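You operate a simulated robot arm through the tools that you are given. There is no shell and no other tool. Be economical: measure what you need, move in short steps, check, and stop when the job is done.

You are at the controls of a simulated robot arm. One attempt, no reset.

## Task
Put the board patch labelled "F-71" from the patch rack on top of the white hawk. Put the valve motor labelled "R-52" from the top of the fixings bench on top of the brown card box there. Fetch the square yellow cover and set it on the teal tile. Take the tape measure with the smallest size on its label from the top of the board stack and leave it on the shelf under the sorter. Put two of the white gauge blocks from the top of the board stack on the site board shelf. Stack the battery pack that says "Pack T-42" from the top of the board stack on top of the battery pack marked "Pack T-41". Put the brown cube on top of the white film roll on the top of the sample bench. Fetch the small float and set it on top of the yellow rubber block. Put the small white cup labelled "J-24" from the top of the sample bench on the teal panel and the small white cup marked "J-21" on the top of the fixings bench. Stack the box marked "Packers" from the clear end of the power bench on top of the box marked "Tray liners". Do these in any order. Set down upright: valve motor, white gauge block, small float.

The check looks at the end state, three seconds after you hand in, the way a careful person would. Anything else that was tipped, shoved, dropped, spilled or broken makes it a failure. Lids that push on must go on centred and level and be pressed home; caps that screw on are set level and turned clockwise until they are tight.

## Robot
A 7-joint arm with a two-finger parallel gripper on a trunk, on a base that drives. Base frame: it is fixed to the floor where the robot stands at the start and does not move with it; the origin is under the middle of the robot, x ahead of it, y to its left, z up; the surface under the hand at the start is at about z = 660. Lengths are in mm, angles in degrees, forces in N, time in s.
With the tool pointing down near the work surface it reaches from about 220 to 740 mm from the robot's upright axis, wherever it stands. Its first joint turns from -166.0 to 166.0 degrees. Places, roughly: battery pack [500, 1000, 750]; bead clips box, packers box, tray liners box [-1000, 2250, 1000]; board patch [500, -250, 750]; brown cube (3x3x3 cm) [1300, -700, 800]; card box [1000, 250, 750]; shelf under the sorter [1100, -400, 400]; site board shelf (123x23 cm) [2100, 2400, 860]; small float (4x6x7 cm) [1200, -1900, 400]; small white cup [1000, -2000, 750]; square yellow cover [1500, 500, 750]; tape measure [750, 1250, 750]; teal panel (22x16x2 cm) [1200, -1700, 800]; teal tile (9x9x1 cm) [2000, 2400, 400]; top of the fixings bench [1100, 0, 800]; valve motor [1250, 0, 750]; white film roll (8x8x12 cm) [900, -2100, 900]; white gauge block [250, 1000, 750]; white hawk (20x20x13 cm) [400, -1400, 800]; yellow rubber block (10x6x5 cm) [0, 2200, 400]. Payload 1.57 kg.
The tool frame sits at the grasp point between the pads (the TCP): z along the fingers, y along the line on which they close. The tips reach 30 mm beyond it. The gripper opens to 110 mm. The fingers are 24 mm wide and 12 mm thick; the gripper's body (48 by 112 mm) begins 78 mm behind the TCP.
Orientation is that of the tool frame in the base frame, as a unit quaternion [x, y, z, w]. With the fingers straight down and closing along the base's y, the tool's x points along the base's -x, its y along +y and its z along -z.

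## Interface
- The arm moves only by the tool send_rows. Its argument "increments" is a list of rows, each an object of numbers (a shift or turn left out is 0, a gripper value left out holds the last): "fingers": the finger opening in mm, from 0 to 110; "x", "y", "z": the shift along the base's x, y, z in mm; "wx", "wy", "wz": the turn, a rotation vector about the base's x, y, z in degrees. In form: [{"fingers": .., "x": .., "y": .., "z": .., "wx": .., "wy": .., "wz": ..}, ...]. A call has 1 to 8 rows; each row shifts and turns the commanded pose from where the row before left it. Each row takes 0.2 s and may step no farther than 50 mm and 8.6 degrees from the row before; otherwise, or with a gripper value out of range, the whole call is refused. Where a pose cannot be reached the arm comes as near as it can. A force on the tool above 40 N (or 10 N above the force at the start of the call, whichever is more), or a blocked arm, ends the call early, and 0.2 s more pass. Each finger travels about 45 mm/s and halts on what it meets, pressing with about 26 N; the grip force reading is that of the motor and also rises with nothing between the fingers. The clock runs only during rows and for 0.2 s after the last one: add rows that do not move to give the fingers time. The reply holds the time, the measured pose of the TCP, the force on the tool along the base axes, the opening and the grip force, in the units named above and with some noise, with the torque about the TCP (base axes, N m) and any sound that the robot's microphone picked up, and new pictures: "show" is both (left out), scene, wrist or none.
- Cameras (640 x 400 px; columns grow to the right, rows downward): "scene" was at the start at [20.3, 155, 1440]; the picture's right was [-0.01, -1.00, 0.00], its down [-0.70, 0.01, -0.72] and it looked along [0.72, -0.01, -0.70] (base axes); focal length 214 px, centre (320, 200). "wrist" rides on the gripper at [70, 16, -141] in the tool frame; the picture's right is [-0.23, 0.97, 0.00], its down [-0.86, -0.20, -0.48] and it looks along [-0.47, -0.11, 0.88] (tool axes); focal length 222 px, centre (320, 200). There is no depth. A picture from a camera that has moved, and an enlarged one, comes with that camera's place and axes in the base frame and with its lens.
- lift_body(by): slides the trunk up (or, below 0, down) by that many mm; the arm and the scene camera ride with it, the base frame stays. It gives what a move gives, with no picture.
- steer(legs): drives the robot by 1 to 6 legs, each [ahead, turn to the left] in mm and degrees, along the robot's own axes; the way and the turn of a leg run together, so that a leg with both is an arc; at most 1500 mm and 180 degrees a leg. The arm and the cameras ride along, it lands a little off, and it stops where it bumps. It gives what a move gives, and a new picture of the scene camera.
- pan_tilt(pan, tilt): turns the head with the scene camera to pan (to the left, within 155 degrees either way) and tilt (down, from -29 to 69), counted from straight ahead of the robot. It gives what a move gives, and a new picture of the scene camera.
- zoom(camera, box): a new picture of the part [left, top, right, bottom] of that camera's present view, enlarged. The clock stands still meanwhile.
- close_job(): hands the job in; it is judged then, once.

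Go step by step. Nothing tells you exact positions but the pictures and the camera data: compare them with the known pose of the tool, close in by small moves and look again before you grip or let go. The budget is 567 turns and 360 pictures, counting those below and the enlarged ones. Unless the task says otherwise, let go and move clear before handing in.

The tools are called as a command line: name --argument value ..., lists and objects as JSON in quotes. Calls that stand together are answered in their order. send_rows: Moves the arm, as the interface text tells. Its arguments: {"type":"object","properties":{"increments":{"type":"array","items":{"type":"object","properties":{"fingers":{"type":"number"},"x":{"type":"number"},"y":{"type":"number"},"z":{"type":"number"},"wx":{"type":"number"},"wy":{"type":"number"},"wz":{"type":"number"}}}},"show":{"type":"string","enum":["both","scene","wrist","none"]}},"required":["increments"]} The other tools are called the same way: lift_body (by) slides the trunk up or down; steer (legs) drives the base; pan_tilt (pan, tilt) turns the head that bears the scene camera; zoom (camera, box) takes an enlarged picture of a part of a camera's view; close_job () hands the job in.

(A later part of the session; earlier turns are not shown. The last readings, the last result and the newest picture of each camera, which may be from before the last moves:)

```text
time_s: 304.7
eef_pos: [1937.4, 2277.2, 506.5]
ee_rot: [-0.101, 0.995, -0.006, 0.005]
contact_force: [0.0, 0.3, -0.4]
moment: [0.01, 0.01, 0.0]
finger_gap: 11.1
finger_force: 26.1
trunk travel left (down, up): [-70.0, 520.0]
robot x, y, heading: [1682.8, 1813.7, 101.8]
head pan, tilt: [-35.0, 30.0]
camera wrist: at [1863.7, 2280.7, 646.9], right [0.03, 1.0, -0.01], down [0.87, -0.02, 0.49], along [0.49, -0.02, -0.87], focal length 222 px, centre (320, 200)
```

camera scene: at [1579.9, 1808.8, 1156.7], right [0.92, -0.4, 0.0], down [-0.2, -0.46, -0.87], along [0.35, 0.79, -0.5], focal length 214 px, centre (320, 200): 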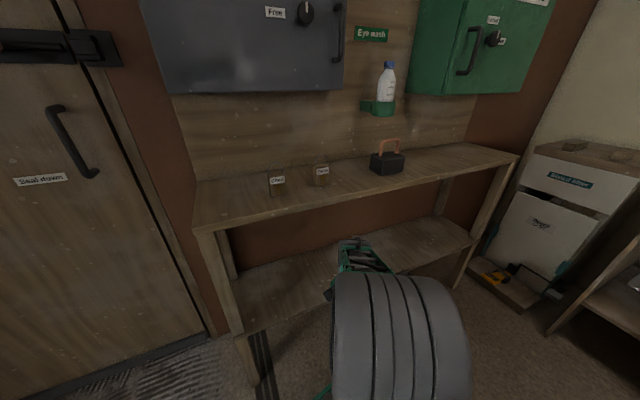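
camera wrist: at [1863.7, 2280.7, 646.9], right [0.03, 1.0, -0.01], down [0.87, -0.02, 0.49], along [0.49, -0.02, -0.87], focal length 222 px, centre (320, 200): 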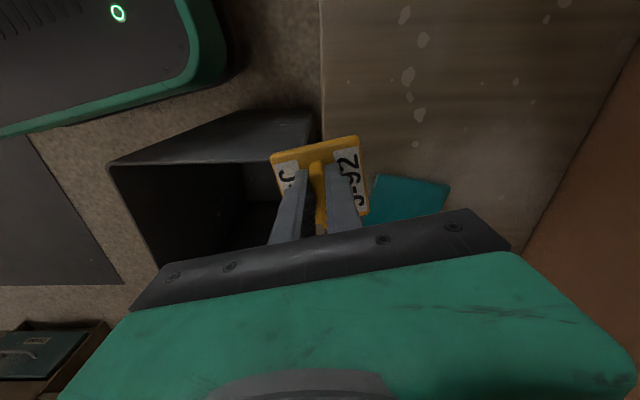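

Tile centre is about (2019,2380), turned about -10°. I'll nudge the base forward 60 mm to keep the reach comfortable, then go over the tile.

steer --legs '[[60, 0]]'

send_rows --increments '[{"x": 31, "y": 15, "wz": -7}, {"x": 31, "y": 15, "wz": -7}, {"x": 31, "y": 14, "wz": -7}, {}]' --show "wrist"

```text
time_s: 305.7
eef_pos: [1923.8, 2330.2, 494.4]
ee_rot: [-0.1, 0.995, -0.017, -0.005]
contact_force: [-0.1, -0.2, -0.1]
moment: [-0.01, 0.03, 0.0]
finger_gap: 11.1
finger_force: 25.9
trunk travel left (down, up): [-70.0, 520.0]
robot x, y, heading: [1669.9, 1872.7, 101.5]
head pan, tilt: [-35.0, 30.0]
camera scene: at [1571.6, 1870.6, 1156.2], right [0.92, -0.4, 0.0], down [-0.2, -0.46, -0.86], along [0.35, 0.79, -0.5], focal length 214 px, centre (320, 200)
```

scene: 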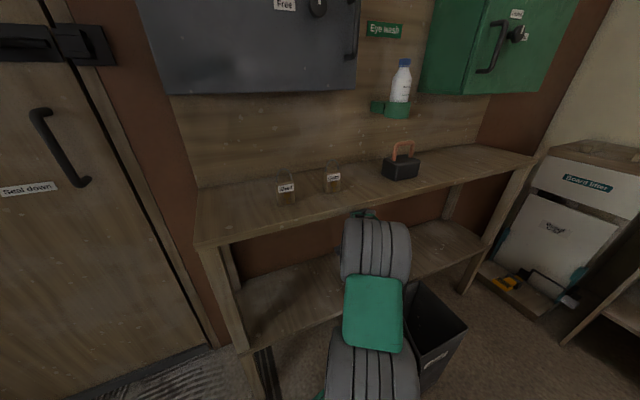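

```text
time_s: 306.7
eef_pos: [2013.0, 2371.0, 491.8]
ee_rot: [0.084, 0.996, -0.019, -0.009]
contact_force: [-0.4, -0.3, -0.4]
moment: [-0.01, 0.04, 0.03]
finger_gap: 11.1
finger_force: 26.0
trunk travel left (down, up): [-70.0, 520.0]
robot x, y, heading: [1671.7, 1873.5, 101.4]
head pan, tilt: [-35.0, 30.0]
camera wrist: at [1949.1, 2403.5, 633.4], right [0.39, 0.92, -0.04], down [0.82, -0.32, 0.47], along [0.42, -0.22, -0.88], focal length 222 px, centre (320, 200)
```

wrist: 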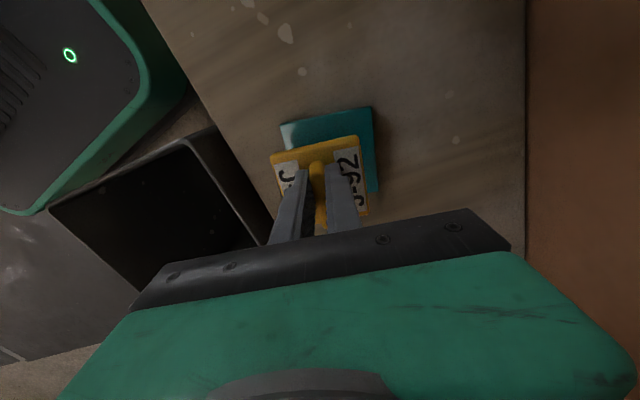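

send_rows --increments '[{"x": 6, "y": 9}, {}]' --show "none"

lift_body --by -25

zoom --camera "wrist" --box '[220, 60, 440, 260]'

```text
time_s: 307.3
eef_pos: [2018.4, 2376.5, 493.7]
ee_rot: [0.084, 0.996, -0.017, -0.01]
contact_force: [0.3, -0.1, -1.0]
moment: [-0.03, 0.0, -0.01]
finger_gap: 11.1
finger_force: 26.1
trunk travel left (down, up): [-70.0, 520.0]
robot x, y, heading: [1667.4, 1875.8, 101.1]
head pan, tilt: [-35.0, 30.0]
```

```text
time_s: 308.0
eef_pos: [2022.4, 2382.2, 473.9]
ee_rot: [0.082, 0.996, -0.014, -0.005]
contact_force: [0.1, 0.8, -1.2]
moment: [-0.01, 0.04, -0.03]
finger_gap: 11.2
finger_force: 25.7
trunk travel left (down, up): [-45.0, 545.0]
robot x, y, heading: [1669.7, 1873.6, 101.3]
head pan, tilt: [-35.0, 30.0]
```

```text
2.00 times, centred on (330, 160) of wrist
camera zoom: at [1956.8, 2414.2, 614.9], right [0.39, 0.92, -0.03], down [0.82, -0.33, 0.48], along [0.43, -0.21, -0.88], focal length 444 px, centre (300, 280)
```

zoom: 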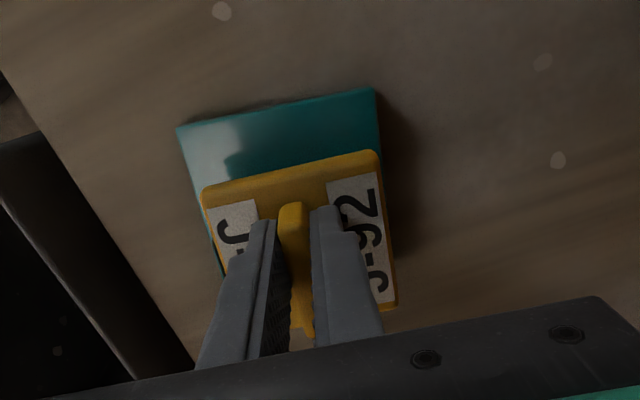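

send_rows --increments '[{"x": -8, "y": -3}, {}]' --show "none"

lift_body --by -12

zoom --camera "wrist" --box '[220, 60, 440, 260]'

```text
time_s: 308.6
eef_pos: [2011.3, 2378.7, 471.2]
ee_rot: [0.083, 0.996, -0.014, -0.007]
contact_force: [-0.5, 0.5, -0.7]
moment: [-0.01, 0.01, 0.02]
finger_gap: 10.7
finger_force: 26.5
trunk travel left (down, up): [-45.0, 545.0]
robot x, y, heading: [1671.9, 1874.9, 101.4]
head pan, tilt: [-35.0, 30.0]
```

```text
time_s: 309.2
eef_pos: [2012.7, 2378.9, 464.7]
ee_rot: [0.083, 0.996, -0.011, -0.003]
contact_force: [-2.5, -2.8, 26.1]
moment: [0.25, -0.66, -0.05]
finger_gap: 11.3
finger_force: 26.5
trunk travel left (down, up): [-33.0, 557.0]
robot x, y, heading: [1671.2, 1876.5, 101.3]
head pan, tilt: [-35.0, 30.0]
```

```text
2.00 times, centred on (330, 160) of wrist
camera zoom: at [1948.3, 2410.3, 605.1], right [0.38, 0.92, -0.02], down [0.81, -0.33, 0.48], along [0.43, -0.2, -0.88], focal length 444 px, centre (300, 280)
```

zoom: 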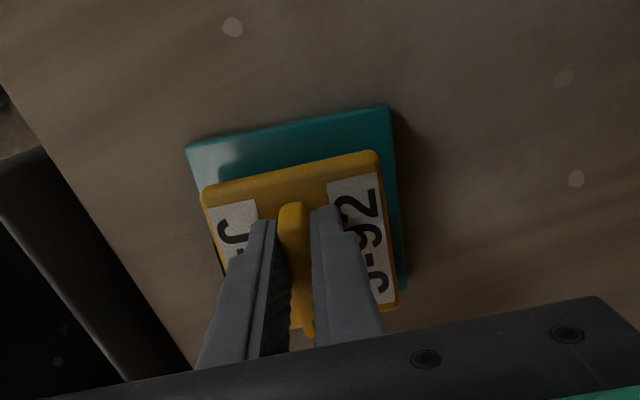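

It touches but sits ~9 mm too far; lift a little, shift back and set down again.

lift_body --by 10

send_rows --increments '[{"x": -9, "y": 3}, {}]' --show "none"

lift_body --by -9

zoom --camera "wrist" --box '[220, 60, 440, 260]'

```text
time_s: 309.8
eef_pos: [2011.4, 2377.3, 466.7]
ee_rot: [0.083, 0.996, -0.016, -0.007]
contact_force: [0.4, -0.2, -0.4]
moment: [-0.02, 0.0, -0.01]
finger_gap: 11.2
finger_force: 26.1
trunk travel left (down, up): [-43.0, 547.0]
robot x, y, heading: [1671.5, 1872.3, 101.3]
head pan, tilt: [-35.0, 30.0]
```

```text
time_s: 310.4
eef_pos: [2003.7, 2381.6, 468.3]
ee_rot: [0.083, 0.996, -0.014, -0.006]
contact_force: [0.9, -0.3, -0.3]
moment: [-0.01, 0.0, 0.01]
finger_gap: 11.1
finger_force: 25.2
trunk travel left (down, up): [-43.0, 547.0]
robot x, y, heading: [1672.6, 1871.1, 101.5]
head pan, tilt: [-35.0, 30.0]
```

```text
time_s: 311.0
eef_pos: [2003.6, 2382.7, 463.4]
ee_rot: [0.083, 0.996, -0.011, -0.005]
contact_force: [-3.5, -2.6, 21.5]
moment: [0.24, -0.59, -0.05]
finger_gap: 11.2
finger_force: 25.9
trunk travel left (down, up): [-34.0, 556.0]
robot x, y, heading: [1670.4, 1871.8, 101.4]
head pan, tilt: [-35.0, 30.0]
```

```text
2.00 times, centred on (330, 160) of wrist
camera zoom: at [1939.9, 2413.8, 605.2], right [0.38, 0.92, -0.02], down [0.82, -0.33, 0.48], along [0.43, -0.2, -0.88], focal length 444 px, centre (300, 280)
```

zoom: 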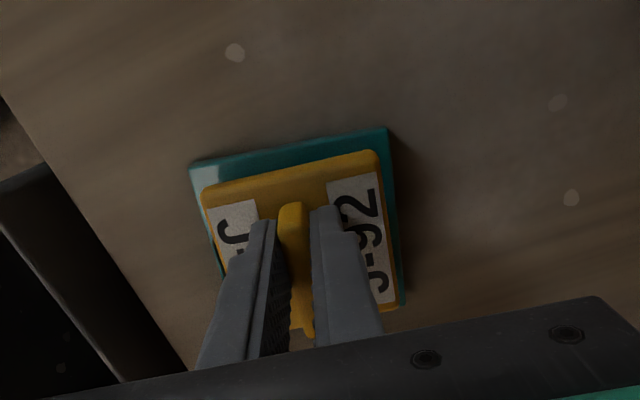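

Well placed. Open, raise a little and withdraw along the same way.

send_rows --increments '[{"fingers": 40}, {}, {}]' --show "none"

lift_body --by 45

zoom --camera "wrist" --box '[220, 60, 440, 260]'

```text
time_s: 311.8
eef_pos: [2003.7, 2381.2, 464.5]
ee_rot: [0.084, 0.996, -0.012, -0.005]
contact_force: [3.0, -10.0, 35.4]
moment: [0.36, -0.38, -0.15]
finger_gap: 31.6
finger_force: 0.1
trunk travel left (down, up): [-34.0, 556.0]
robot x, y, heading: [1670.8, 1874.6, 101.3]
head pan, tilt: [-35.0, 30.0]
```

```text
time_s: 312.6
eef_pos: [1995.5, 2371.7, 485.0]
ee_rot: [0.082, 0.996, -0.031, -0.015]
contact_force: [-0.2, 0.5, 0.4]
moment: [-0.01, 0.0, 0.0]
finger_gap: 40.2
finger_force: 0.4
trunk travel left (down, up): [-79.0, 511.0]
robot x, y, heading: [1671.2, 1873.2, 101.4]
head pan, tilt: [-35.0, 30.0]
```

```text
2.00 times, centred on (330, 160) of wrist
camera zoom: at [1935.0, 2408.1, 626.7], right [0.38, 0.92, -0.07], down [0.83, -0.31, 0.47], along [0.41, -0.24, -0.88], focal length 444 px, centre (300, 280)
```

zoom: 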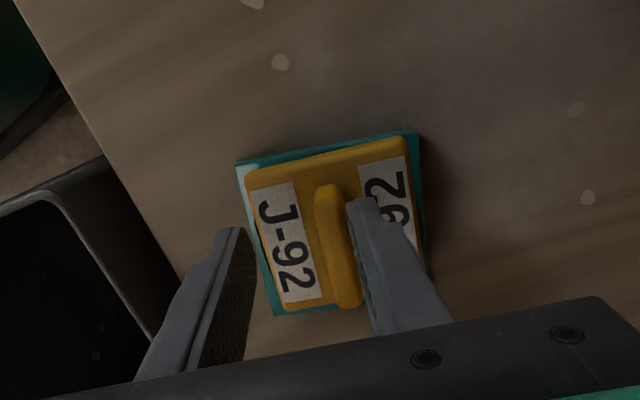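

Cover is well on the tile. The arm seems to press on the upper shelf's underside; lower the trunk slightly and withdraw.

lift_body --by -22

send_rows --increments '[{"z": 10}, {"z": 10, "x": -5, "y": -5}, {"x": -25, "y": -32, "wz": 3}, {"x": -25, "y": -32, "wz": 4}, {"x": -25, "y": -32, "wz": 4}, {"x": -25, "y": -32, "wz": 4}]' --show "scene"

```text
time_s: 313.3
eef_pos: [2003.8, 2384.3, 488.8]
ee_rot: [0.083, 0.996, -0.011, -0.005]
contact_force: [0.1, 0.4, -0.3]
moment: [0.02, -0.02, -0.01]
finger_gap: 39.9
finger_force: 0.0
trunk travel left (down, up): [-57.0, 533.0]
robot x, y, heading: [1671.1, 1871.0, 101.2]
head pan, tilt: [-35.0, 30.0]
```

```text
time_s: 314.7
eef_pos: [1900.0, 2249.3, 504.6]
ee_rot: [-0.048, 0.999, -0.014, -0.004]
contact_force: [-0.4, -0.5, 0.7]
moment: [-0.02, -0.04, -0.01]
finger_gap: 40.3
finger_force: 0.0
trunk travel left (down, up): [-57.0, 533.0]
robot x, y, heading: [1672.1, 1874.2, 101.3]
head pan, tilt: [-35.0, 30.0]
camera scene: at [1567.5, 1869.1, 1144.0], right [0.92, -0.4, 0.0], down [-0.2, -0.46, -0.87], along [0.35, 0.79, -0.5], focal length 214 px, centre (320, 200)
```

scene: 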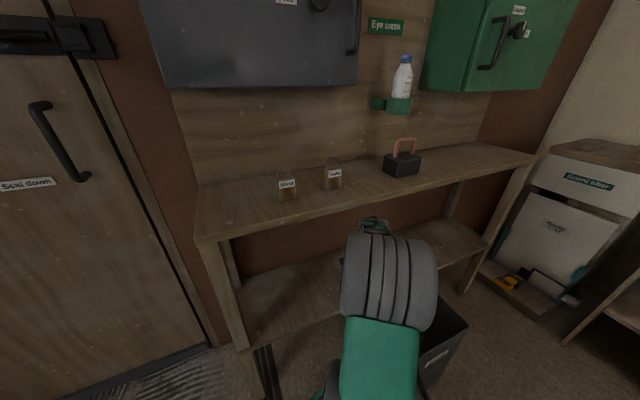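

send_rows --increments '[{"x": -20, "y": -35, "wz": 5}, {"x": -20, "y": -35, "wz": 5}, {"x": -45, "wz": 6}, {"x": -45, "y": 10, "wz": 6}, {"x": -45, "y": 20, "wz": 6}, {"x": -45, "y": 20, "wz": 6}]' --show "none"

steer --legs '[[-260, 0]]'

lift_body --by 380

```text
time_s: 316.1
eef_pos: [1676.2, 2230.8, 499.4]
ee_rot: [-0.338, 0.941, -0.016, 0.0]
contact_force: [0.5, 0.2, 0.4]
moment: [0.02, 0.02, -0.03]
finger_gap: 40.0
finger_force: 0.1
trunk travel left (down, up): [-57.0, 533.0]
robot x, y, heading: [1672.2, 1872.5, 101.3]
head pan, tilt: [-35.0, 30.0]
```

```text
time_s: 318.0
eef_pos: [1727.5, 1973.2, 499.2]
ee_rot: [-0.34, 0.94, -0.015, 0.0]
contact_force: [-0.4, -0.2, -0.1]
moment: [0.0, 0.03, -0.01]
finger_gap: 39.9
finger_force: 0.1
trunk travel left (down, up): [-57.0, 533.0]
robot x, y, heading: [1724.4, 1617.4, 101.2]
head pan, tilt: [-35.0, 30.0]
camera scene: at [1621.1, 1612.2, 1143.7], right [0.92, -0.4, 0.0], down [-0.2, -0.46, -0.87], along [0.35, 0.79, -0.5], focal length 214 px, centre (320, 200)
```

scene: 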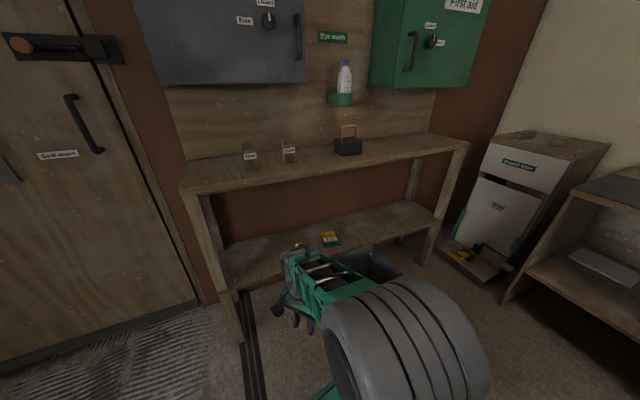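

```text
time_s: 321.7
eef_pos: [1727.9, 1974.3, 879.5]
ee_rot: [-0.34, 0.94, -0.016, 0.0]
contact_force: [0.8, -0.6, -0.1]
moment: [0.04, 0.0, 0.03]
finger_gap: 40.0
finger_force: 0.0
trunk travel left (down, up): [-437.0, 153.0]
robot x, y, heading: [1719.9, 1619.6, 101.3]
head pan, tilt: [-35.0, 30.0]
```

The cover sits on the tile. Now to the board stack's far side.

steer --legs '[[0, 79], [800, 0]]'

pan_tilt --pan 60 --tilt 45

```text
time_s: 329.2
eef_pos: [609.2, 1686.9, 879.2]
ee_rot: [0.86, -0.51, 0.012, -0.01]
contact_force: [-0.4, -0.1, -0.2]
moment: [0.01, 0.01, -0.01]
finger_gap: 40.2
finger_force: 0.1
trunk travel left (down, up): [-437.0, 153.0]
robot x, y, heading: [955.5, 1618.0, -179.7]
head pan, tilt: [-35.0, 30.0]
camera scene: at [942.8, 1516.0, 1523.7], right [0.57, 0.82, 0.0], down [0.41, -0.29, -0.87], along [-0.71, 0.49, -0.5], focal length 214 px, centre (320, 200)
```

scene: 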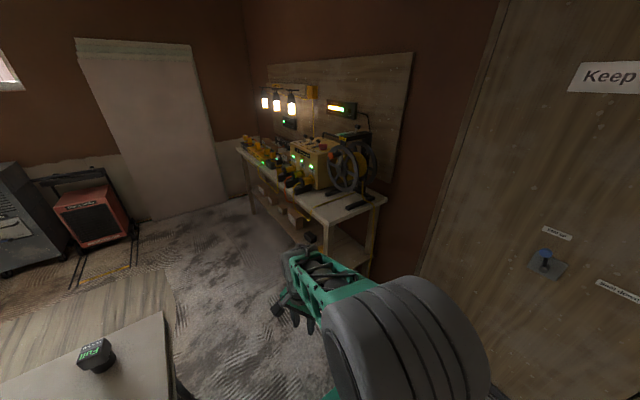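

```text
time_s: 330.9
eef_pos: [608.9, 1687.0, 879.6]
ee_rot: [0.86, -0.51, 0.013, -0.011]
contact_force: [0.2, 1.1, -0.1]
moment: [-0.01, -0.01, -0.02]
finger_gap: 39.8
finger_force: 0.1
trunk travel left (down, up): [-437.0, 153.0]
robot x, y, heading: [958.0, 1618.5, -180.0]
head pan, tilt: [60.0, 45.0]
camera scene: at [976.7, 1393.8, 1501.1], right [-0.87, 0.5, 0.0], down [0.35, 0.61, -0.71], along [-0.35, -0.61, -0.71], focal length 214 px, centre (320, 200)
```

scene: 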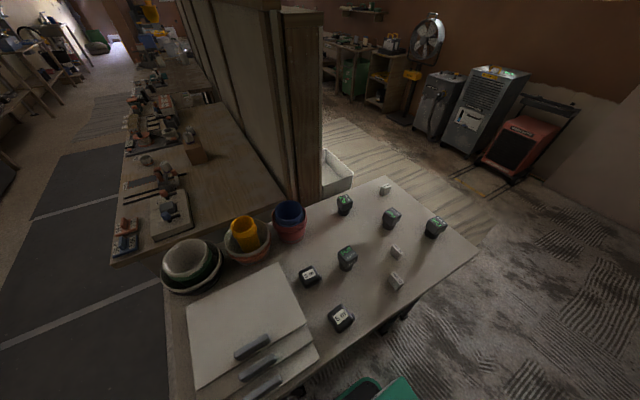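

zoom --camera "scene" --box '[280, 170, 480, 340]'

zoom --camera "scene" --box '[290, 250, 370, 340]'

```text
2.35 times, centred on (380, 255) of scene
camera zoom: at [976.7, 1393.8, 1501.1], right [-0.87, 0.5, 0.0], down [0.35, 0.61, -0.71], along [-0.35, -0.61, -0.71], focal length 505 px, centre (179, 71)
```

zoom: 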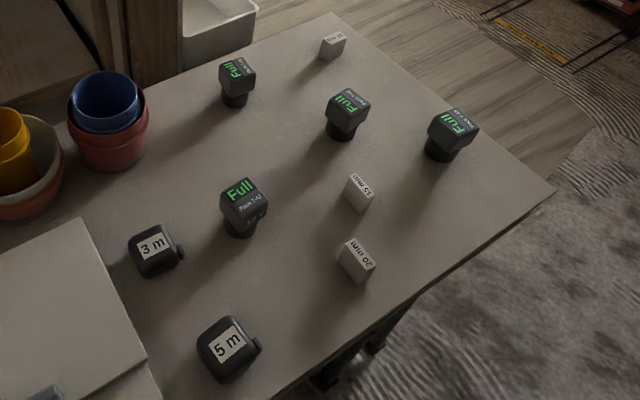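

```text
4.44 times, centred on (330, 295) of scene
camera zoom: at [976.7, 1393.8, 1501.1], right [-0.87, 0.5, 0.0], down [0.35, 0.61, -0.71], along [-0.35, -0.61, -0.71], focal length 953 px, centre (276, -222)
```

zoom: 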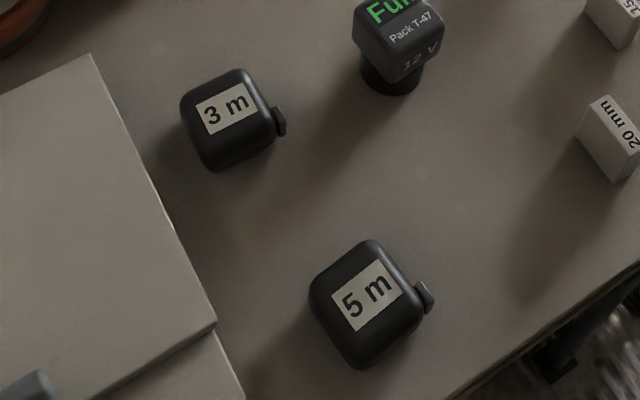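

zoom --camera "scene" --box '[330, 180, 400, 240]'

zoom --camera "scene" --box '[400, 200, 460, 250]'

```text
6.67 times, centred on (365, 210) of scene
camera zoom: at [976.7, 1393.8, 1501.1], right [-0.87, 0.5, 0.0], down [0.35, 0.61, -0.71], along [-0.35, -0.61, -0.71], focal length 1430 px, centre (20, 133)
```

zoom: 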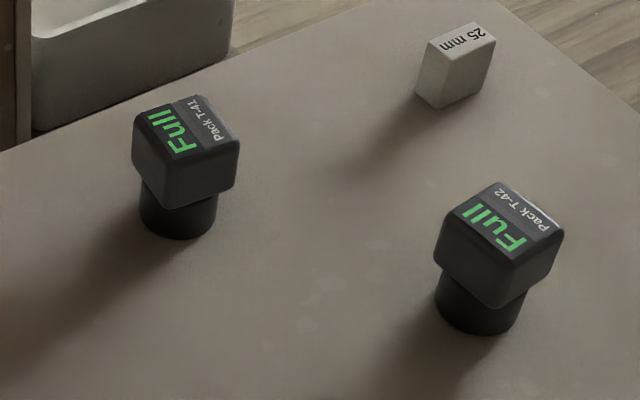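

```text
8.00 times, centred on (430, 225) of scene
camera zoom: at [976.7, 1393.8, 1501.1], right [-0.87, 0.5, 0.0], down [0.35, 0.61, -0.71], along [-0.35, -0.61, -0.71], focal length 1716 px, centre (-560, 0)
```

zoom: 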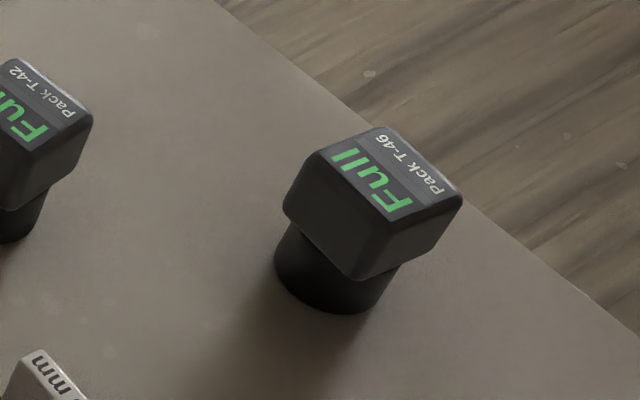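

3 m is the smaller tape. Packs T-41 (518,840), T-42 (390,1017); gauge blocks 20 mm (562,1231), 15 mm (474,1142), 25 mm (254,838). I'll fetch the 20 mm and 15 mm blocks from this side first.

steer --legs '[[370, 0]]'

send_rows --increments '[{"x": -2, "y": -48, "wz": 6}, {"x": 0, "y": -48, "wz": 6}, {"x": 2, "y": -48, "wz": 6}, {"x": 20, "y": -45, "wz": 6}, {"x": 25, "y": -42, "wz": 6}, {"x": 30, "y": -38, "wz": 6}, {"x": 40, "y": -28, "wz": 6}, {"x": 44, "y": -20, "wz": 6}]' --show "none"

send_rows --increments '[{"x": 45, "y": -20, "wz": 6}, {"x": 45, "y": -20, "wz": 6}, {"x": 45, "y": -20, "wz": 6}, {"x": 30, "y": -20, "wz": 6}]' --show "wrist"

```text
time_s: 333.2
eef_pos: [244.6, 1683.4, 879.4]
ee_rot: [0.861, -0.509, 0.012, -0.01]
contact_force: [-0.3, 0.6, -0.2]
moment: [-0.02, -0.01, 0.0]
finger_gap: 39.9
finger_force: 0.1
trunk travel left (down, up): [-437.0, 153.0]
robot x, y, heading: [593.6, 1615.9, -179.6]
head pan, tilt: [60.0, 45.0]
camera scene: at [613.7, 1391.9, 1501.1], right [-0.87, 0.49, 0.0], down [0.35, 0.61, -0.71], along [-0.35, -0.61, -0.71], focal length 214 px, centre (320, 200)
```

scene: 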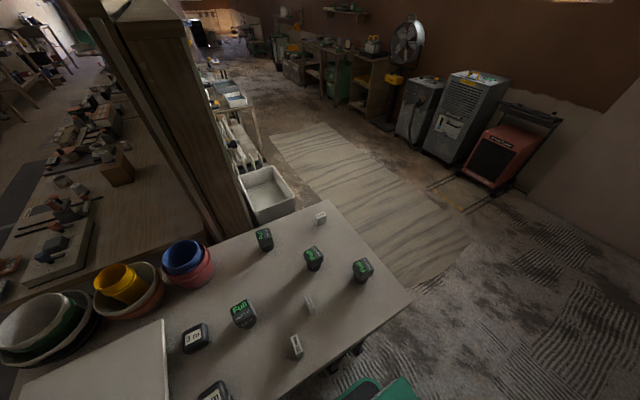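

```text
time_s: 335.0
eef_pos: [403.1, 1368.5, 881.8]
ee_rot: [0.993, -0.114, 0.006, -0.014]
contact_force: [0.5, -0.1, 0.1]
moment: [-0.01, -0.01, 0.03]
finger_gap: 39.9
finger_force: 0.0
trunk travel left (down, up): [-437.0, 153.0]
robot x, y, heading: [592.1, 1616.9, -179.7]
head pan, tilt: [60.0, 45.0]
```

```text
time_s: 336.0
eef_pos: [566.7, 1288.3, 880.5]
ee_rot: [0.995, 0.094, 0.004, -0.015]
contact_force: [-0.6, 0.2, 0.4]
moment: [0.02, 0.04, -0.01]
finger_gap: 40.0
finger_force: 0.1
trunk travel left (down, up): [-437.0, 153.0]
robot x, y, heading: [597.7, 1618.1, -179.5]
head pan, tilt: [60.0, 45.0]
camera wrist: at [637.7, 1281.4, 1020.8], right [-0.04, -1.0, -0.03], down [-0.88, 0.02, 0.48], along [-0.47, 0.05, -0.88], focal length 222 px, centre (320, 200)
```

wrist: 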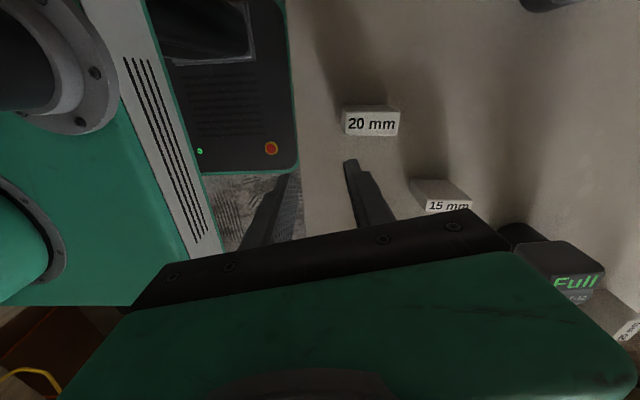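

send_rows --increments '[{"x": 3, "y": -7, "wz": 8}, {"x": 3, "y": -7, "wz": 8}, {"x": 3, "y": -7, "wz": 8}, {"x": 3, "y": -7, "wz": 8}, {"x": 3, "y": -7, "wz": 8}, {"x": 3, "y": -7, "wz": 8}, {"x": 3, "y": -7, "wz": 8}, {"x": 3, "y": -7, "wz": 8}]' --show "none"

send_rows --increments '[{"wz": 8, "z": -20}, {"wz": 7, "z": -20, "fingers": 55}, {"z": -20}]' --show "wrist"

```text
time_s: 337.8
eef_pos: [592.5, 1230.9, 880.1]
ee_rot: [0.793, 0.609, -0.003, -0.015]
contact_force: [0.0, 0.1, -0.1]
moment: [-0.01, 0.02, 0.01]
finger_gap: 40.0
finger_force: 0.0
trunk travel left (down, up): [-437.0, 153.0]
robot x, y, heading: [594.4, 1615.0, -179.6]
head pan, tilt: [60.0, 45.0]
```

```text
time_s: 338.3
eef_pos: [595.1, 1226.0, 860.3]
ee_rot: [0.737, 0.676, -0.009, -0.008]
contact_force: [2.8, 2.5, 12.2]
moment: [0.27, -0.4, 0.06]
finger_gap: 56.9
finger_force: 1.0
trunk travel left (down, up): [-437.0, 153.0]
robot x, y, heading: [594.0, 1614.4, -179.7]
head pan, tilt: [60.0, 45.0]
stopped in row 2: the force on the tool passed its limit at 54 N (the readings are from after the stop); the commanded pose is now the measured one
camera wrist: at [620.5, 1294.9, 1000.0], right [0.95, -0.31, -0.02], down [-0.26, -0.84, 0.49], along [-0.17, -0.46, -0.87], focal length 222 px, centre (320, 200)
```

wrist: 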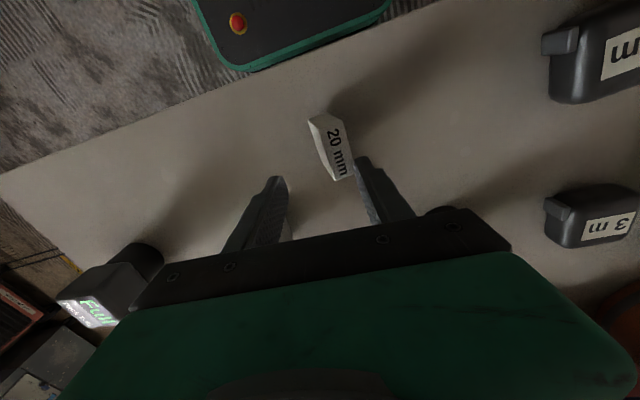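

The fingertip touched the block's top (z≈830), so things here are higher than I assumed. Rise, and recentre on (612,1244) with a 15° turn.

send_rows --increments '[{"z": 20}, {"x": 9, "y": 9, "wz": 7.5, "fingers": 60}, {"x": 8, "y": 9, "wz": 7.5}, {}]' --show "wrist"

```text
time_s: 339.3
eef_pos: [608.9, 1244.7, 878.5]
ee_rot: [0.642, 0.767, -0.01, -0.007]
contact_force: [-0.6, -0.1, 0.0]
moment: [-0.02, 0.0, 0.02]
finger_gap: 60.0
finger_force: 0.1
trunk travel left (down, up): [-437.0, 153.0]
robot x, y, heading: [593.4, 1613.2, -179.5]
head pan, tilt: [60.0, 45.0]
camera wrist: at [618.0, 1316.9, 1018.8], right [1.0, -0.05, -0.03], down [-0.03, -0.87, 0.48], along [-0.05, -0.48, -0.87], focal length 222 px, centre (320, 200)
```

wrist: 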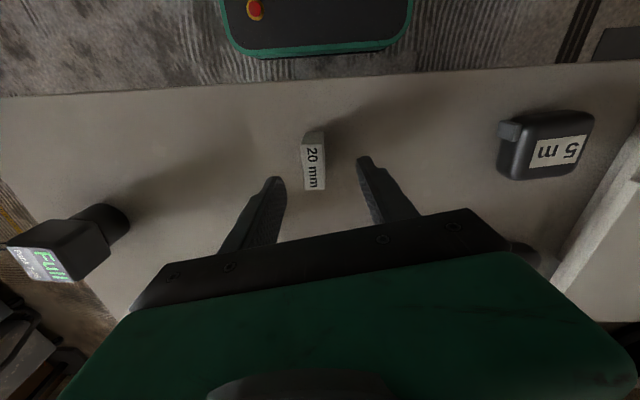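

send_rows --increments '[{"x": -3, "z": -25}, {"x": -3, "z": -25}, {"z": -18}, {"fingers": 35}, {"fingers": 10}, {}, {}]' --show "wrist"

```text
time_s: 340.9
eef_pos: [606.2, 1242.6, 808.7]
ee_rot: [0.643, 0.766, -0.011, -0.009]
contact_force: [-0.5, -0.5, -0.8]
moment: [0.01, 0.01, 0.02]
finger_gap: 19.4
finger_force: 25.9
trunk travel left (down, up): [-437.0, 153.0]
robot x, y, heading: [590.7, 1615.5, -179.8]
head pan, tilt: [60.0, 45.0]
camera wrist: at [613.5, 1315.8, 952.0], right [1.0, -0.05, -0.03], down [-0.03, -0.87, 0.48], along [-0.05, -0.48, -0.88], focal length 222 px, centre (320, 200)
```

wrist: 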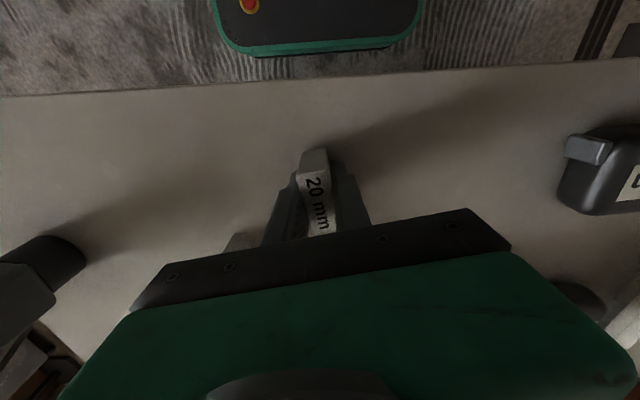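

Block gripped (19 mm). Lift and swing it to the front of the robot.

send_rows --increments '[{"z": 40}, {"z": 45}, {"z": 45}, {"z": 20}, {"x": -47, "y": 7, "wz": -7}, {"x": -47, "y": 7, "wz": -7}, {"x": -47, "y": 7, "wz": -7}, {"x": -38, "y": 22, "wz": -7}]' --show "none"

send_rows --increments '[{"x": -38, "y": 22, "wz": -7}, {"x": -38, "y": 22, "wz": -7}, {"x": -28, "y": 33, "wz": -7}, {"x": -28, "y": 33, "wz": -7}, {"x": -28, "y": 33, "wz": -7}, {"x": -15, "y": 41, "wz": -7}, {"x": -15, "y": 41, "wz": -7}, {"x": -15, "y": 41, "wz": -7}]' --show "none"

steer --legs '[[-1100, 0], [0, -90], [180, 0]]'

```text
time_s: 342.7
eef_pos: [423.9, 1285.9, 965.6]
ee_rot: [0.809, 0.588, -0.007, -0.01]
contact_force: [-0.8, -0.2, -0.5]
moment: [-0.02, -0.03, 0.04]
finger_gap: 19.2
finger_force: 26.1
trunk travel left (down, up): [-437.0, 153.0]
robot x, y, heading: [592.3, 1613.0, -179.4]
head pan, tilt: [60.0, 45.0]
```

```text
time_s: 344.5
eef_pos: [219.9, 1556.0, 959.3]
ee_rot: [0.99, 0.139, -0.001, -0.013]
contact_force: [-0.1, 0.0, 0.1]
moment: [0.03, 0.0, 0.03]
finger_gap: 19.0
finger_force: 25.8
trunk travel left (down, up): [-437.0, 153.0]
robot x, y, heading: [593.0, 1614.0, -179.7]
head pan, tilt: [60.0, 45.0]
```

```text
time_s: 355.2
eef_pos: [1664.8, 2173.6, 960.6]
ee_rot: [0.78, -0.626, 0.008, -0.009]
contact_force: [-0.2, 0.5, 0.2]
moment: [0.03, 0.04, 0.01]
finger_gap: 19.4
finger_force: 26.3
trunk travel left (down, up): [-437.0, 153.0]
robot x, y, heading: [1701.8, 1792.6, 85.7]
head pan, tilt: [60.0, 45.0]
camera scene: at [1472.9, 1792.9, 1501.1], right [0.56, 0.83, 0.0], down [0.58, -0.4, -0.71], along [-0.58, 0.4, -0.71], focal length 214 px, centre (320, 200)
```

scene: 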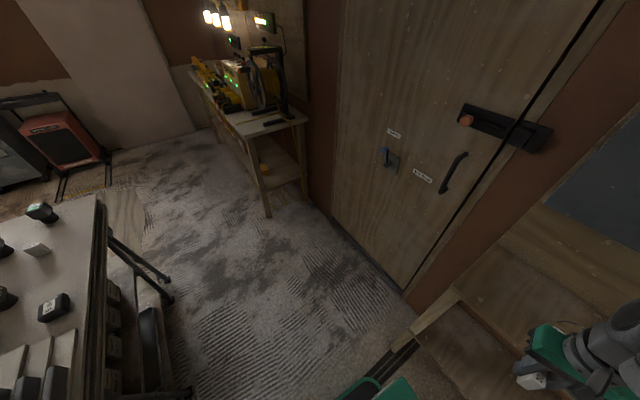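

At the site shelf. Free stretch at x≈1930–2010; I'll set this block at about (2000,2330).

send_rows --increments '[{"x": 42, "y": 19, "wz": -3}, {"x": 42, "y": 19, "wz": -3}, {"x": 42, "y": 19, "wz": -3}, {"x": 42, "y": 20, "wz": -3}, {"x": 42, "y": 20, "wz": -3}, {"x": 42, "y": 20, "wz": -3}, {"x": 42, "y": 20, "wz": -3}, {"x": 41, "y": 20, "wz": -3}]' --show "none"

pan_tilt --pan -30 --tilt 45

```text
time_s: 357.0
eef_pos: [2001.3, 2327.7, 960.1]
ee_rot: [-0.633, 0.774, -0.01, 0.008]
contact_force: [0.8, -0.6, -0.7]
moment: [0.04, 0.0, 0.0]
finger_gap: 19.2
finger_force: 25.8
trunk travel left (down, up): [-437.0, 153.0]
robot x, y, heading: [1700.3, 1793.8, 85.8]
head pan, tilt: [60.0, 45.0]
```

```text
time_s: 358.7
eef_pos: [2002.0, 2327.0, 960.8]
ee_rot: [-0.633, 0.774, -0.011, 0.008]
contact_force: [0.1, 0.0, -0.1]
moment: [-0.01, -0.05, 0.0]
finger_gap: 19.0
finger_force: 26.2
trunk travel left (down, up): [-437.0, 153.0]
robot x, y, heading: [1701.9, 1789.2, 85.8]
head pan, tilt: [-30.0, 45.0]
camera scene: at [1586.0, 1814.7, 1501.1], right [0.83, -0.56, 0.0], down [-0.4, -0.58, -0.71], along [0.4, 0.58, -0.71], focal length 214 px, centre (320, 200)
```

scene: 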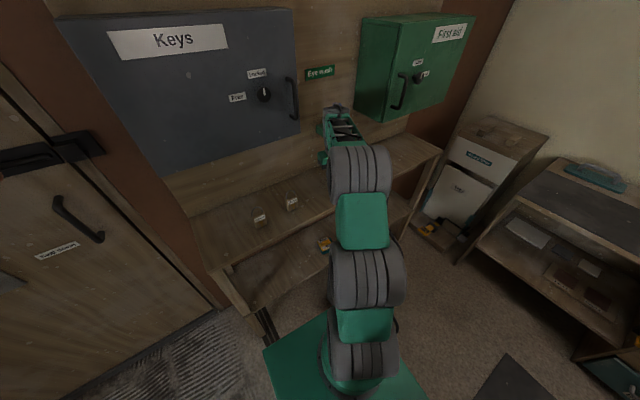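

send_rows --increments '[{"z": -25}, {"z": -20}]' --show "wrist"

```text
time_s: 359.3
eef_pos: [2003.0, 2327.7, 914.2]
ee_rot: [-0.632, 0.775, -0.009, 0.008]
contact_force: [-0.5, 0.0, 0.7]
moment: [-0.01, 0.0, -0.03]
finger_gap: 19.3
finger_force: 26.4
trunk travel left (down, up): [-437.0, 153.0]
robot x, y, heading: [1704.1, 1792.8, 85.8]
head pan, tilt: [-30.0, 45.0]
camera wrist: at [1969.6, 2264.2, 1055.0], right [-0.91, 0.42, -0.02], down [0.35, 0.8, 0.48], along [0.22, 0.43, -0.87], focal length 222 px, centre (320, 200)
```

wrist: 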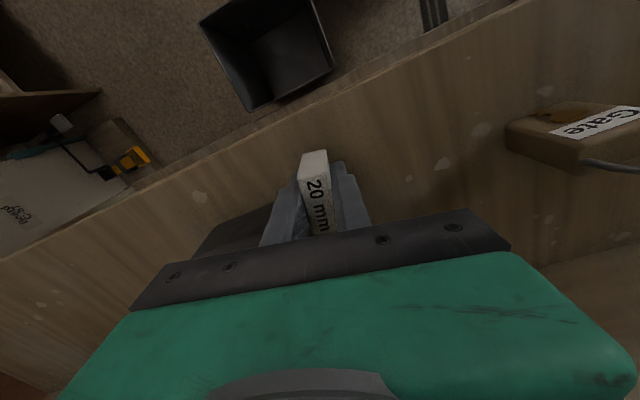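

send_rows --increments '[{"z": -4}, {"z": -3}, {"z": -3}, {"z": -3}, {"z": -3}]' --show "none"

```text
time_s: 360.5
eef_pos: [1999.9, 2329.3, 898.7]
ee_rot: [-0.633, 0.774, -0.01, 0.008]
contact_force: [1.5, -0.6, -0.5]
moment: [0.0, 0.04, 0.01]
finger_gap: 19.0
finger_force: 25.8
trunk travel left (down, up): [-437.0, 153.0]
robot x, y, heading: [1701.1, 1797.6, 85.7]
head pan, tilt: [-30.0, 45.0]
```

send_rows --increments '[{"z": -3}, {"z": -3}, {"z": -2}, {"z": -2}, {"z": -2}]' --show "none"

```text
time_s: 361.7
eef_pos: [1998.7, 2328.3, 890.5]
ee_rot: [-0.633, 0.774, -0.009, 0.011]
contact_force: [-4.9, -1.7, 23.4]
moment: [-0.26, 0.5, -0.05]
finger_gap: 19.1
finger_force: 26.2
trunk travel left (down, up): [-437.0, 153.0]
robot x, y, heading: [1699.3, 1795.2, 85.5]
head pan, tilt: [-30.0, 45.0]
```

Down on the shelf. Release, rise and verify.

send_rows --increments '[{"z": 1, "fingers": 45}, {}, {"z": 30}, {"z": 45}, {"z": 30, "x": -20, "y": -20}]' --show "wrist"

```text
time_s: 362.9
eef_pos: [1976.2, 2308.2, 990.6]
ee_rot: [-0.634, 0.774, -0.011, 0.008]
contact_force: [-0.2, -0.2, -0.2]
moment: [-0.01, -0.01, -0.01]
finger_gap: 45.0
finger_force: 0.1
trunk travel left (down, up): [-437.0, 153.0]
robot x, y, heading: [1702.3, 1791.8, 86.1]
head pan, tilt: [-30.0, 45.0]
camera wrist: at [1944.0, 2243.9, 1131.6], right [-0.91, 0.42, -0.02], down [0.35, 0.8, 0.48], along [0.22, 0.43, -0.88], focal length 222 px, centre (320, 200)
```

wrist: 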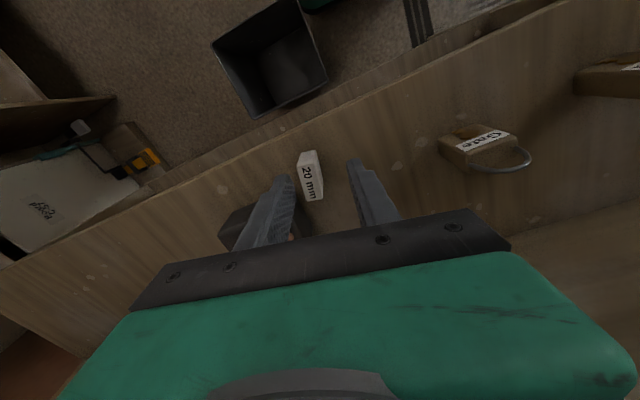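

First block stands on the shelf. Back for the 15 mm block at about (537,1173).

send_rows --increments '[{"x": -44, "y": -18, "wz": 3}, {"x": -44, "y": -18, "wz": 3}, {"x": -44, "y": -18, "wz": 3}, {"x": -44, "y": -18, "wz": 3}, {"x": -44, "y": -18, "wz": 3}, {"x": -44, "y": -18, "wz": 3}]' --show "none"

steer --legs '[[-180, 0], [0, 94], [1090, 0]]'

```text
time_s: 364.3
eef_pos: [1714.0, 2200.7, 992.8]
ee_rot: [0.746, -0.666, 0.009, -0.01]
contact_force: [0.3, -0.2, -0.8]
moment: [-0.02, 0.02, 0.02]
finger_gap: 44.8
finger_force: 0.0
trunk travel left (down, up): [-437.0, 153.0]
robot x, y, heading: [1700.0, 1794.6, 85.8]
head pan, tilt: [-30.0, 45.0]
```

```text
time_s: 375.0
eef_pos: [146.4, 1660.8, 992.7]
ee_rot: [0.997, 0.079, -0.001, -0.013]
contact_force: [-0.5, -0.3, 0.3]
moment: [-0.01, 0.03, 0.03]
finger_gap: 44.8
finger_force: 0.0
trunk travel left (down, up): [-437.0, 153.0]
robot x, y, heading: [555.8, 1666.6, 178.4]
head pan, tilt: [-30.0, 45.0]
camera scene: at [539.6, 1553.1, 1501.1], right [0.53, 0.85, 0.0], down [0.6, -0.37, -0.71], along [-0.6, 0.37, -0.71], focal length 214 px, centre (320, 200)
```

scene: 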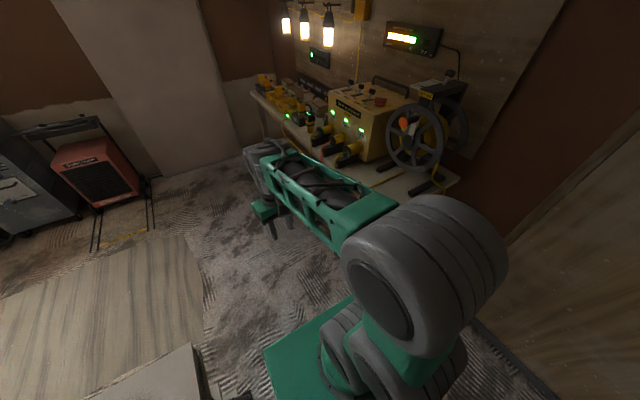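

send_rows --increments '[{"x": 5, "y": -46, "wz": 6}, {"x": 5, "y": -46, "wz": 6}, {"x": 5, "y": -46, "wz": 6}, {"x": 24, "y": -42, "wz": 6}, {"x": 24, "y": -42, "wz": 6}, {"x": 24, "y": -42, "wz": 6}, {"x": 37, "y": -31, "wz": 6}, {"x": 37, "y": -31, "wz": 6}]' --show "none"

send_rows --increments '[{"x": 37, "y": -31, "wz": 6}, {"x": 34, "y": -14, "wz": 6}, {"x": 34, "y": -14, "wz": 6}, {"x": 34, "y": -14, "wz": 6}, {"x": 30, "y": -29, "wz": 6}, {"x": 30, "y": -29, "wz": 6, "z": -40}, {"x": 30, "y": -29, "wz": 6, "z": -26}]' --show "wrist"

```text
time_s: 376.8
eef_pos: [309.2, 1336.1, 995.4]
ee_rot: [0.878, 0.478, -0.007, -0.012]
contact_force: [0.3, 0.4, -0.8]
moment: [0.02, 0.02, -0.02]
finger_gap: 45.0
finger_force: 0.1
trunk travel left (down, up): [-437.0, 153.0]
robot x, y, heading: [559.4, 1666.5, 178.2]
head pan, tilt: [-30.0, 45.0]
```

```text
refused: row 6 steps farther than a row can; nothing moved
```

send_rows --increments '[{"x": 37, "y": -31, "wz": 6}, {"x": 34, "y": -14, "wz": 6}, {"x": 34, "y": -14, "wz": 6}, {"x": 34, "y": -14, "wz": 6}, {"x": 30, "y": -29, "wz": 6}, {"x": 30, "y": -29, "wz": 6}, {"x": 30, "y": -29, "wz": 6}, {"z": -48}]' --show "wrist"

```text
time_s: 378.6
eef_pos: [537.1, 1173.5, 942.8]
ee_rot: [0.648, 0.761, -0.01, -0.01]
contact_force: [0.4, -1.1, 0.1]
moment: [-0.03, 0.0, -0.01]
finger_gap: 44.9
finger_force: 0.0
trunk travel left (down, up): [-437.0, 153.0]
robot x, y, heading: [555.2, 1667.0, 178.6]
head pan, tilt: [-30.0, 45.0]
camera wrist: at [546.7, 1246.5, 1084.4], right [1.0, -0.07, -0.02], down [-0.05, -0.87, 0.48], along [-0.06, -0.48, -0.87], focal length 222 px, centre (320, 200)
```

wrist: 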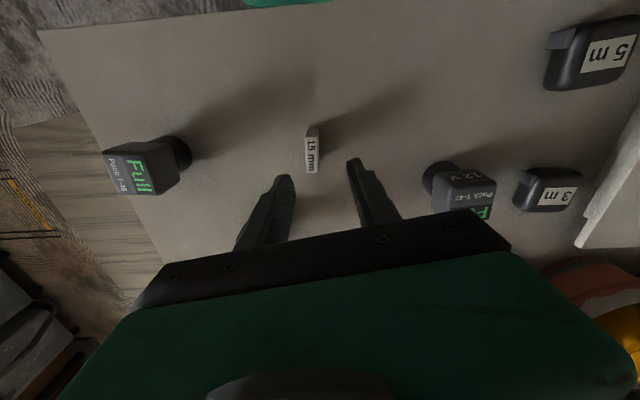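

send_rows --increments '[{"x": -7, "y": -2, "z": -40}, {"x": -7, "y": -3, "z": -40}, {"z": -30}]' --show "wrist"

```text
time_s: 379.4
eef_pos: [522.6, 1169.6, 830.7]
ee_rot: [0.649, 0.76, -0.009, -0.008]
contact_force: [-0.2, 0.9, -0.1]
moment: [-0.01, -0.02, -0.01]
finger_gap: 45.0
finger_force: 0.0
trunk travel left (down, up): [-437.0, 153.0]
robot x, y, heading: [554.4, 1663.7, 178.5]
head pan, tilt: [-30.0, 45.0]
camera wrist: at [531.9, 1242.8, 971.7], right [1.0, -0.07, -0.02], down [-0.05, -0.87, 0.48], along [-0.06, -0.48, -0.87], focal length 222 px, centre (320, 200)
```

wrist: 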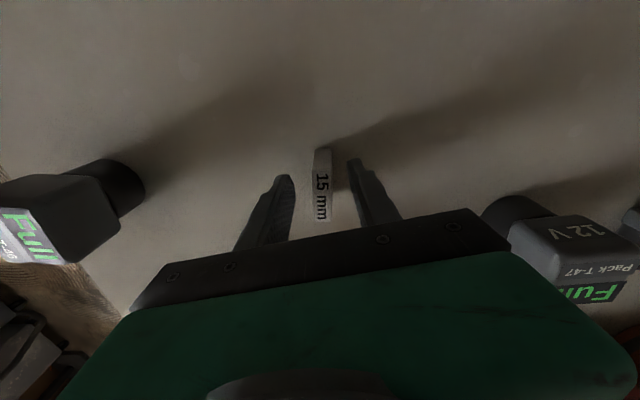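

send_rows --increments '[{"z": -20}, {"fingers": 25}, {"fingers": 5}, {}, {}]' --show "none"

```text
time_s: 380.6
eef_pos: [523.2, 1169.1, 811.3]
ee_rot: [0.649, 0.761, -0.01, -0.009]
contact_force: [-0.2, -0.2, -0.3]
moment: [0.0, 0.05, 0.0]
finger_gap: 14.4
finger_force: 26.2
trunk travel left (down, up): [-437.0, 153.0]
robot x, y, heading: [555.5, 1667.0, 178.3]
head pan, tilt: [-30.0, 45.0]
```

send_rows --increments '[{"z": 45}, {"z": 48}, {"z": 45}, {"z": 15}, {"x": -28, "y": 29, "wz": -6}, {"x": -28, "y": 29, "wz": -6}, {"x": -28, "y": 29, "wz": -6}, {"x": -34, "y": 14, "wz": -6}]' --show "none"

send_rows --increments '[{"x": -34, "y": 14, "wz": -6}, {"x": -34, "y": 14, "wz": -6}, {"x": -37, "y": 31, "wz": -6}, {"x": -37, "y": 31, "wz": -6}, {"x": -37, "y": 31, "wz": -6}, {"x": -24, "y": 42, "wz": -6}, {"x": -24, "y": 42, "wz": -6}, {"x": -24, "y": 42, "wz": -6}]' --show "none"

send_rows --increments '[{"x": -5, "y": 46, "wz": -6}, {"x": -5, "y": 46, "wz": -6}, {"x": -5, "y": 46}]' --show "none"

steer --legs '[[-1150, 0], [0, -92], [130, 0]]'

```text
time_s: 382.4
eef_pos: [407.7, 1272.7, 967.4]
ee_rot: [0.794, 0.608, -0.008, -0.01]
contact_force: [-0.2, 0.0, 0.0]
moment: [-0.02, -0.01, -0.01]
finger_gap: 14.2
finger_force: 25.6
trunk travel left (down, up): [-437.0, 153.0]
robot x, y, heading: [554.2, 1667.4, 178.4]
head pan, tilt: [-30.0, 45.0]
```

```text
time_s: 384.2
eef_pos: [152.0, 1519.0, 966.2]
ee_rot: [0.972, 0.233, -0.003, -0.013]
contact_force: [-0.5, -0.3, -0.1]
moment: [0.01, 0.03, 0.03]
finger_gap: 14.0
finger_force: 25.7
trunk travel left (down, up): [-437.0, 153.0]
robot x, y, heading: [555.5, 1664.3, 178.2]
head pan, tilt: [-30.0, 45.0]
```

```text
time_s: 385.0
eef_pos: [137.4, 1658.1, 962.6]
ee_rot: [0.991, 0.13, -0.002, -0.013]
contact_force: [-0.7, -0.1, -0.2]
moment: [0.03, 0.03, 0.0]
finger_gap: 14.0
finger_force: 26.3
trunk travel left (down, up): [-437.0, 153.0]
robot x, y, heading: [553.7, 1668.9, 178.2]
head pan, tilt: [-30.0, 45.0]
```

```text
time_s: 395.5
eef_pos: [1670.6, 2190.4, 961.3]
ee_rot: [0.805, -0.593, 0.007, -0.009]
contact_force: [-0.3, 0.2, -0.2]
moment: [0.03, 0.0, 0.01]
finger_gap: 14.3
finger_force: 25.8
trunk travel left (down, up): [-437.0, 153.0]
robot x, y, heading: [1693.4, 1771.7, 90.2]
head pan, tilt: [-30.0, 45.0]
camera scene: at [1578.0, 1784.6, 1501.1], right [0.87, -0.49, 0.0], down [-0.35, -0.61, -0.71], along [0.35, 0.61, -0.71], focal length 214 px, centre (320, 200)
```

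scene: 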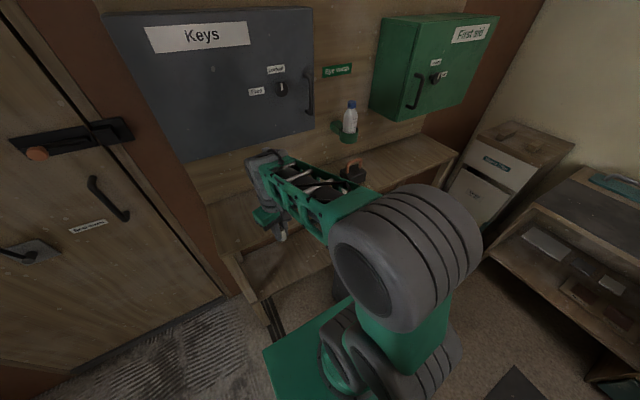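

send_rows --increments '[{"x": 42, "y": 22, "wz": -4}, {"x": 42, "y": 22, "wz": -4}, {"x": 42, "y": 22, "wz": -4}, {"x": 42, "y": 23, "wz": -4}, {"x": 43, "y": 23, "wz": -4}, {"x": 43, "y": 23, "wz": -4}, {"z": -30}, {"z": -20}]' --show "wrist"

```text
time_s: 397.3
eef_pos: [1926.9, 2326.8, 912.1]
ee_rot: [-0.664, 0.748, -0.01, 0.008]
contact_force: [0.1, -0.6, -0.2]
moment: [0.04, 0.02, 0.01]
finger_gap: 14.3
finger_force: 25.9
trunk travel left (down, up): [-437.0, 153.0]
robot x, y, heading: [1695.1, 1768.4, 90.1]
head pan, tilt: [-30.0, 45.0]
camera wrist: at [1898.5, 2260.6, 1052.6], right [-0.94, 0.34, -0.03], down [0.29, 0.83, 0.48], along [0.19, 0.45, -0.87], focal length 222 px, centre (320, 200)
```

wrist: 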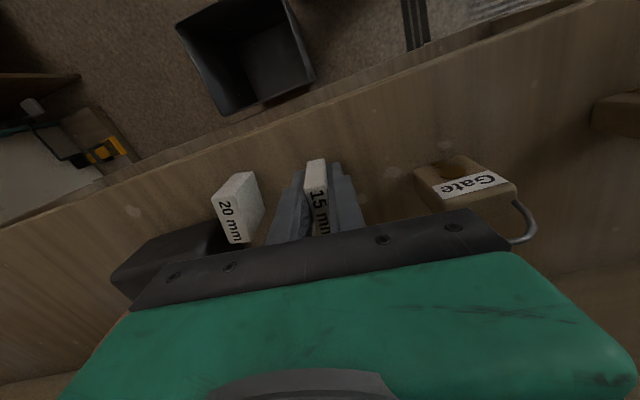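

send_rows --increments '[{"z": -6}, {"z": -4}, {"z": -3}, {"z": -2}, {"z": -2}]' --show "none"

send_rows --increments '[{"z": -1.5}, {"z": -1.5}, {"z": -1.5}]' --show "none"

```text
time_s: 398.5
eef_pos: [1926.7, 2325.5, 895.8]
ee_rot: [-0.664, 0.747, -0.01, 0.009]
contact_force: [0.6, 0.0, -0.7]
moment: [-0.02, -0.01, -0.03]
finger_gap: 14.1
finger_force: 26.1
trunk travel left (down, up): [-437.0, 153.0]
robot x, y, heading: [1691.4, 1773.1, 90.3]
head pan, tilt: [-30.0, 45.0]
```

```text
time_s: 399.3
eef_pos: [1924.1, 2325.6, 890.6]
ee_rot: [-0.664, 0.748, -0.009, 0.01]
contact_force: [0.3, 0.6, 3.2]
moment: [0.02, 0.07, 0.01]
finger_gap: 14.2
finger_force: 26.2
trunk travel left (down, up): [-437.0, 153.0]
robot x, y, heading: [1691.9, 1775.2, 90.5]
head pan, tilt: [-30.0, 45.0]
```

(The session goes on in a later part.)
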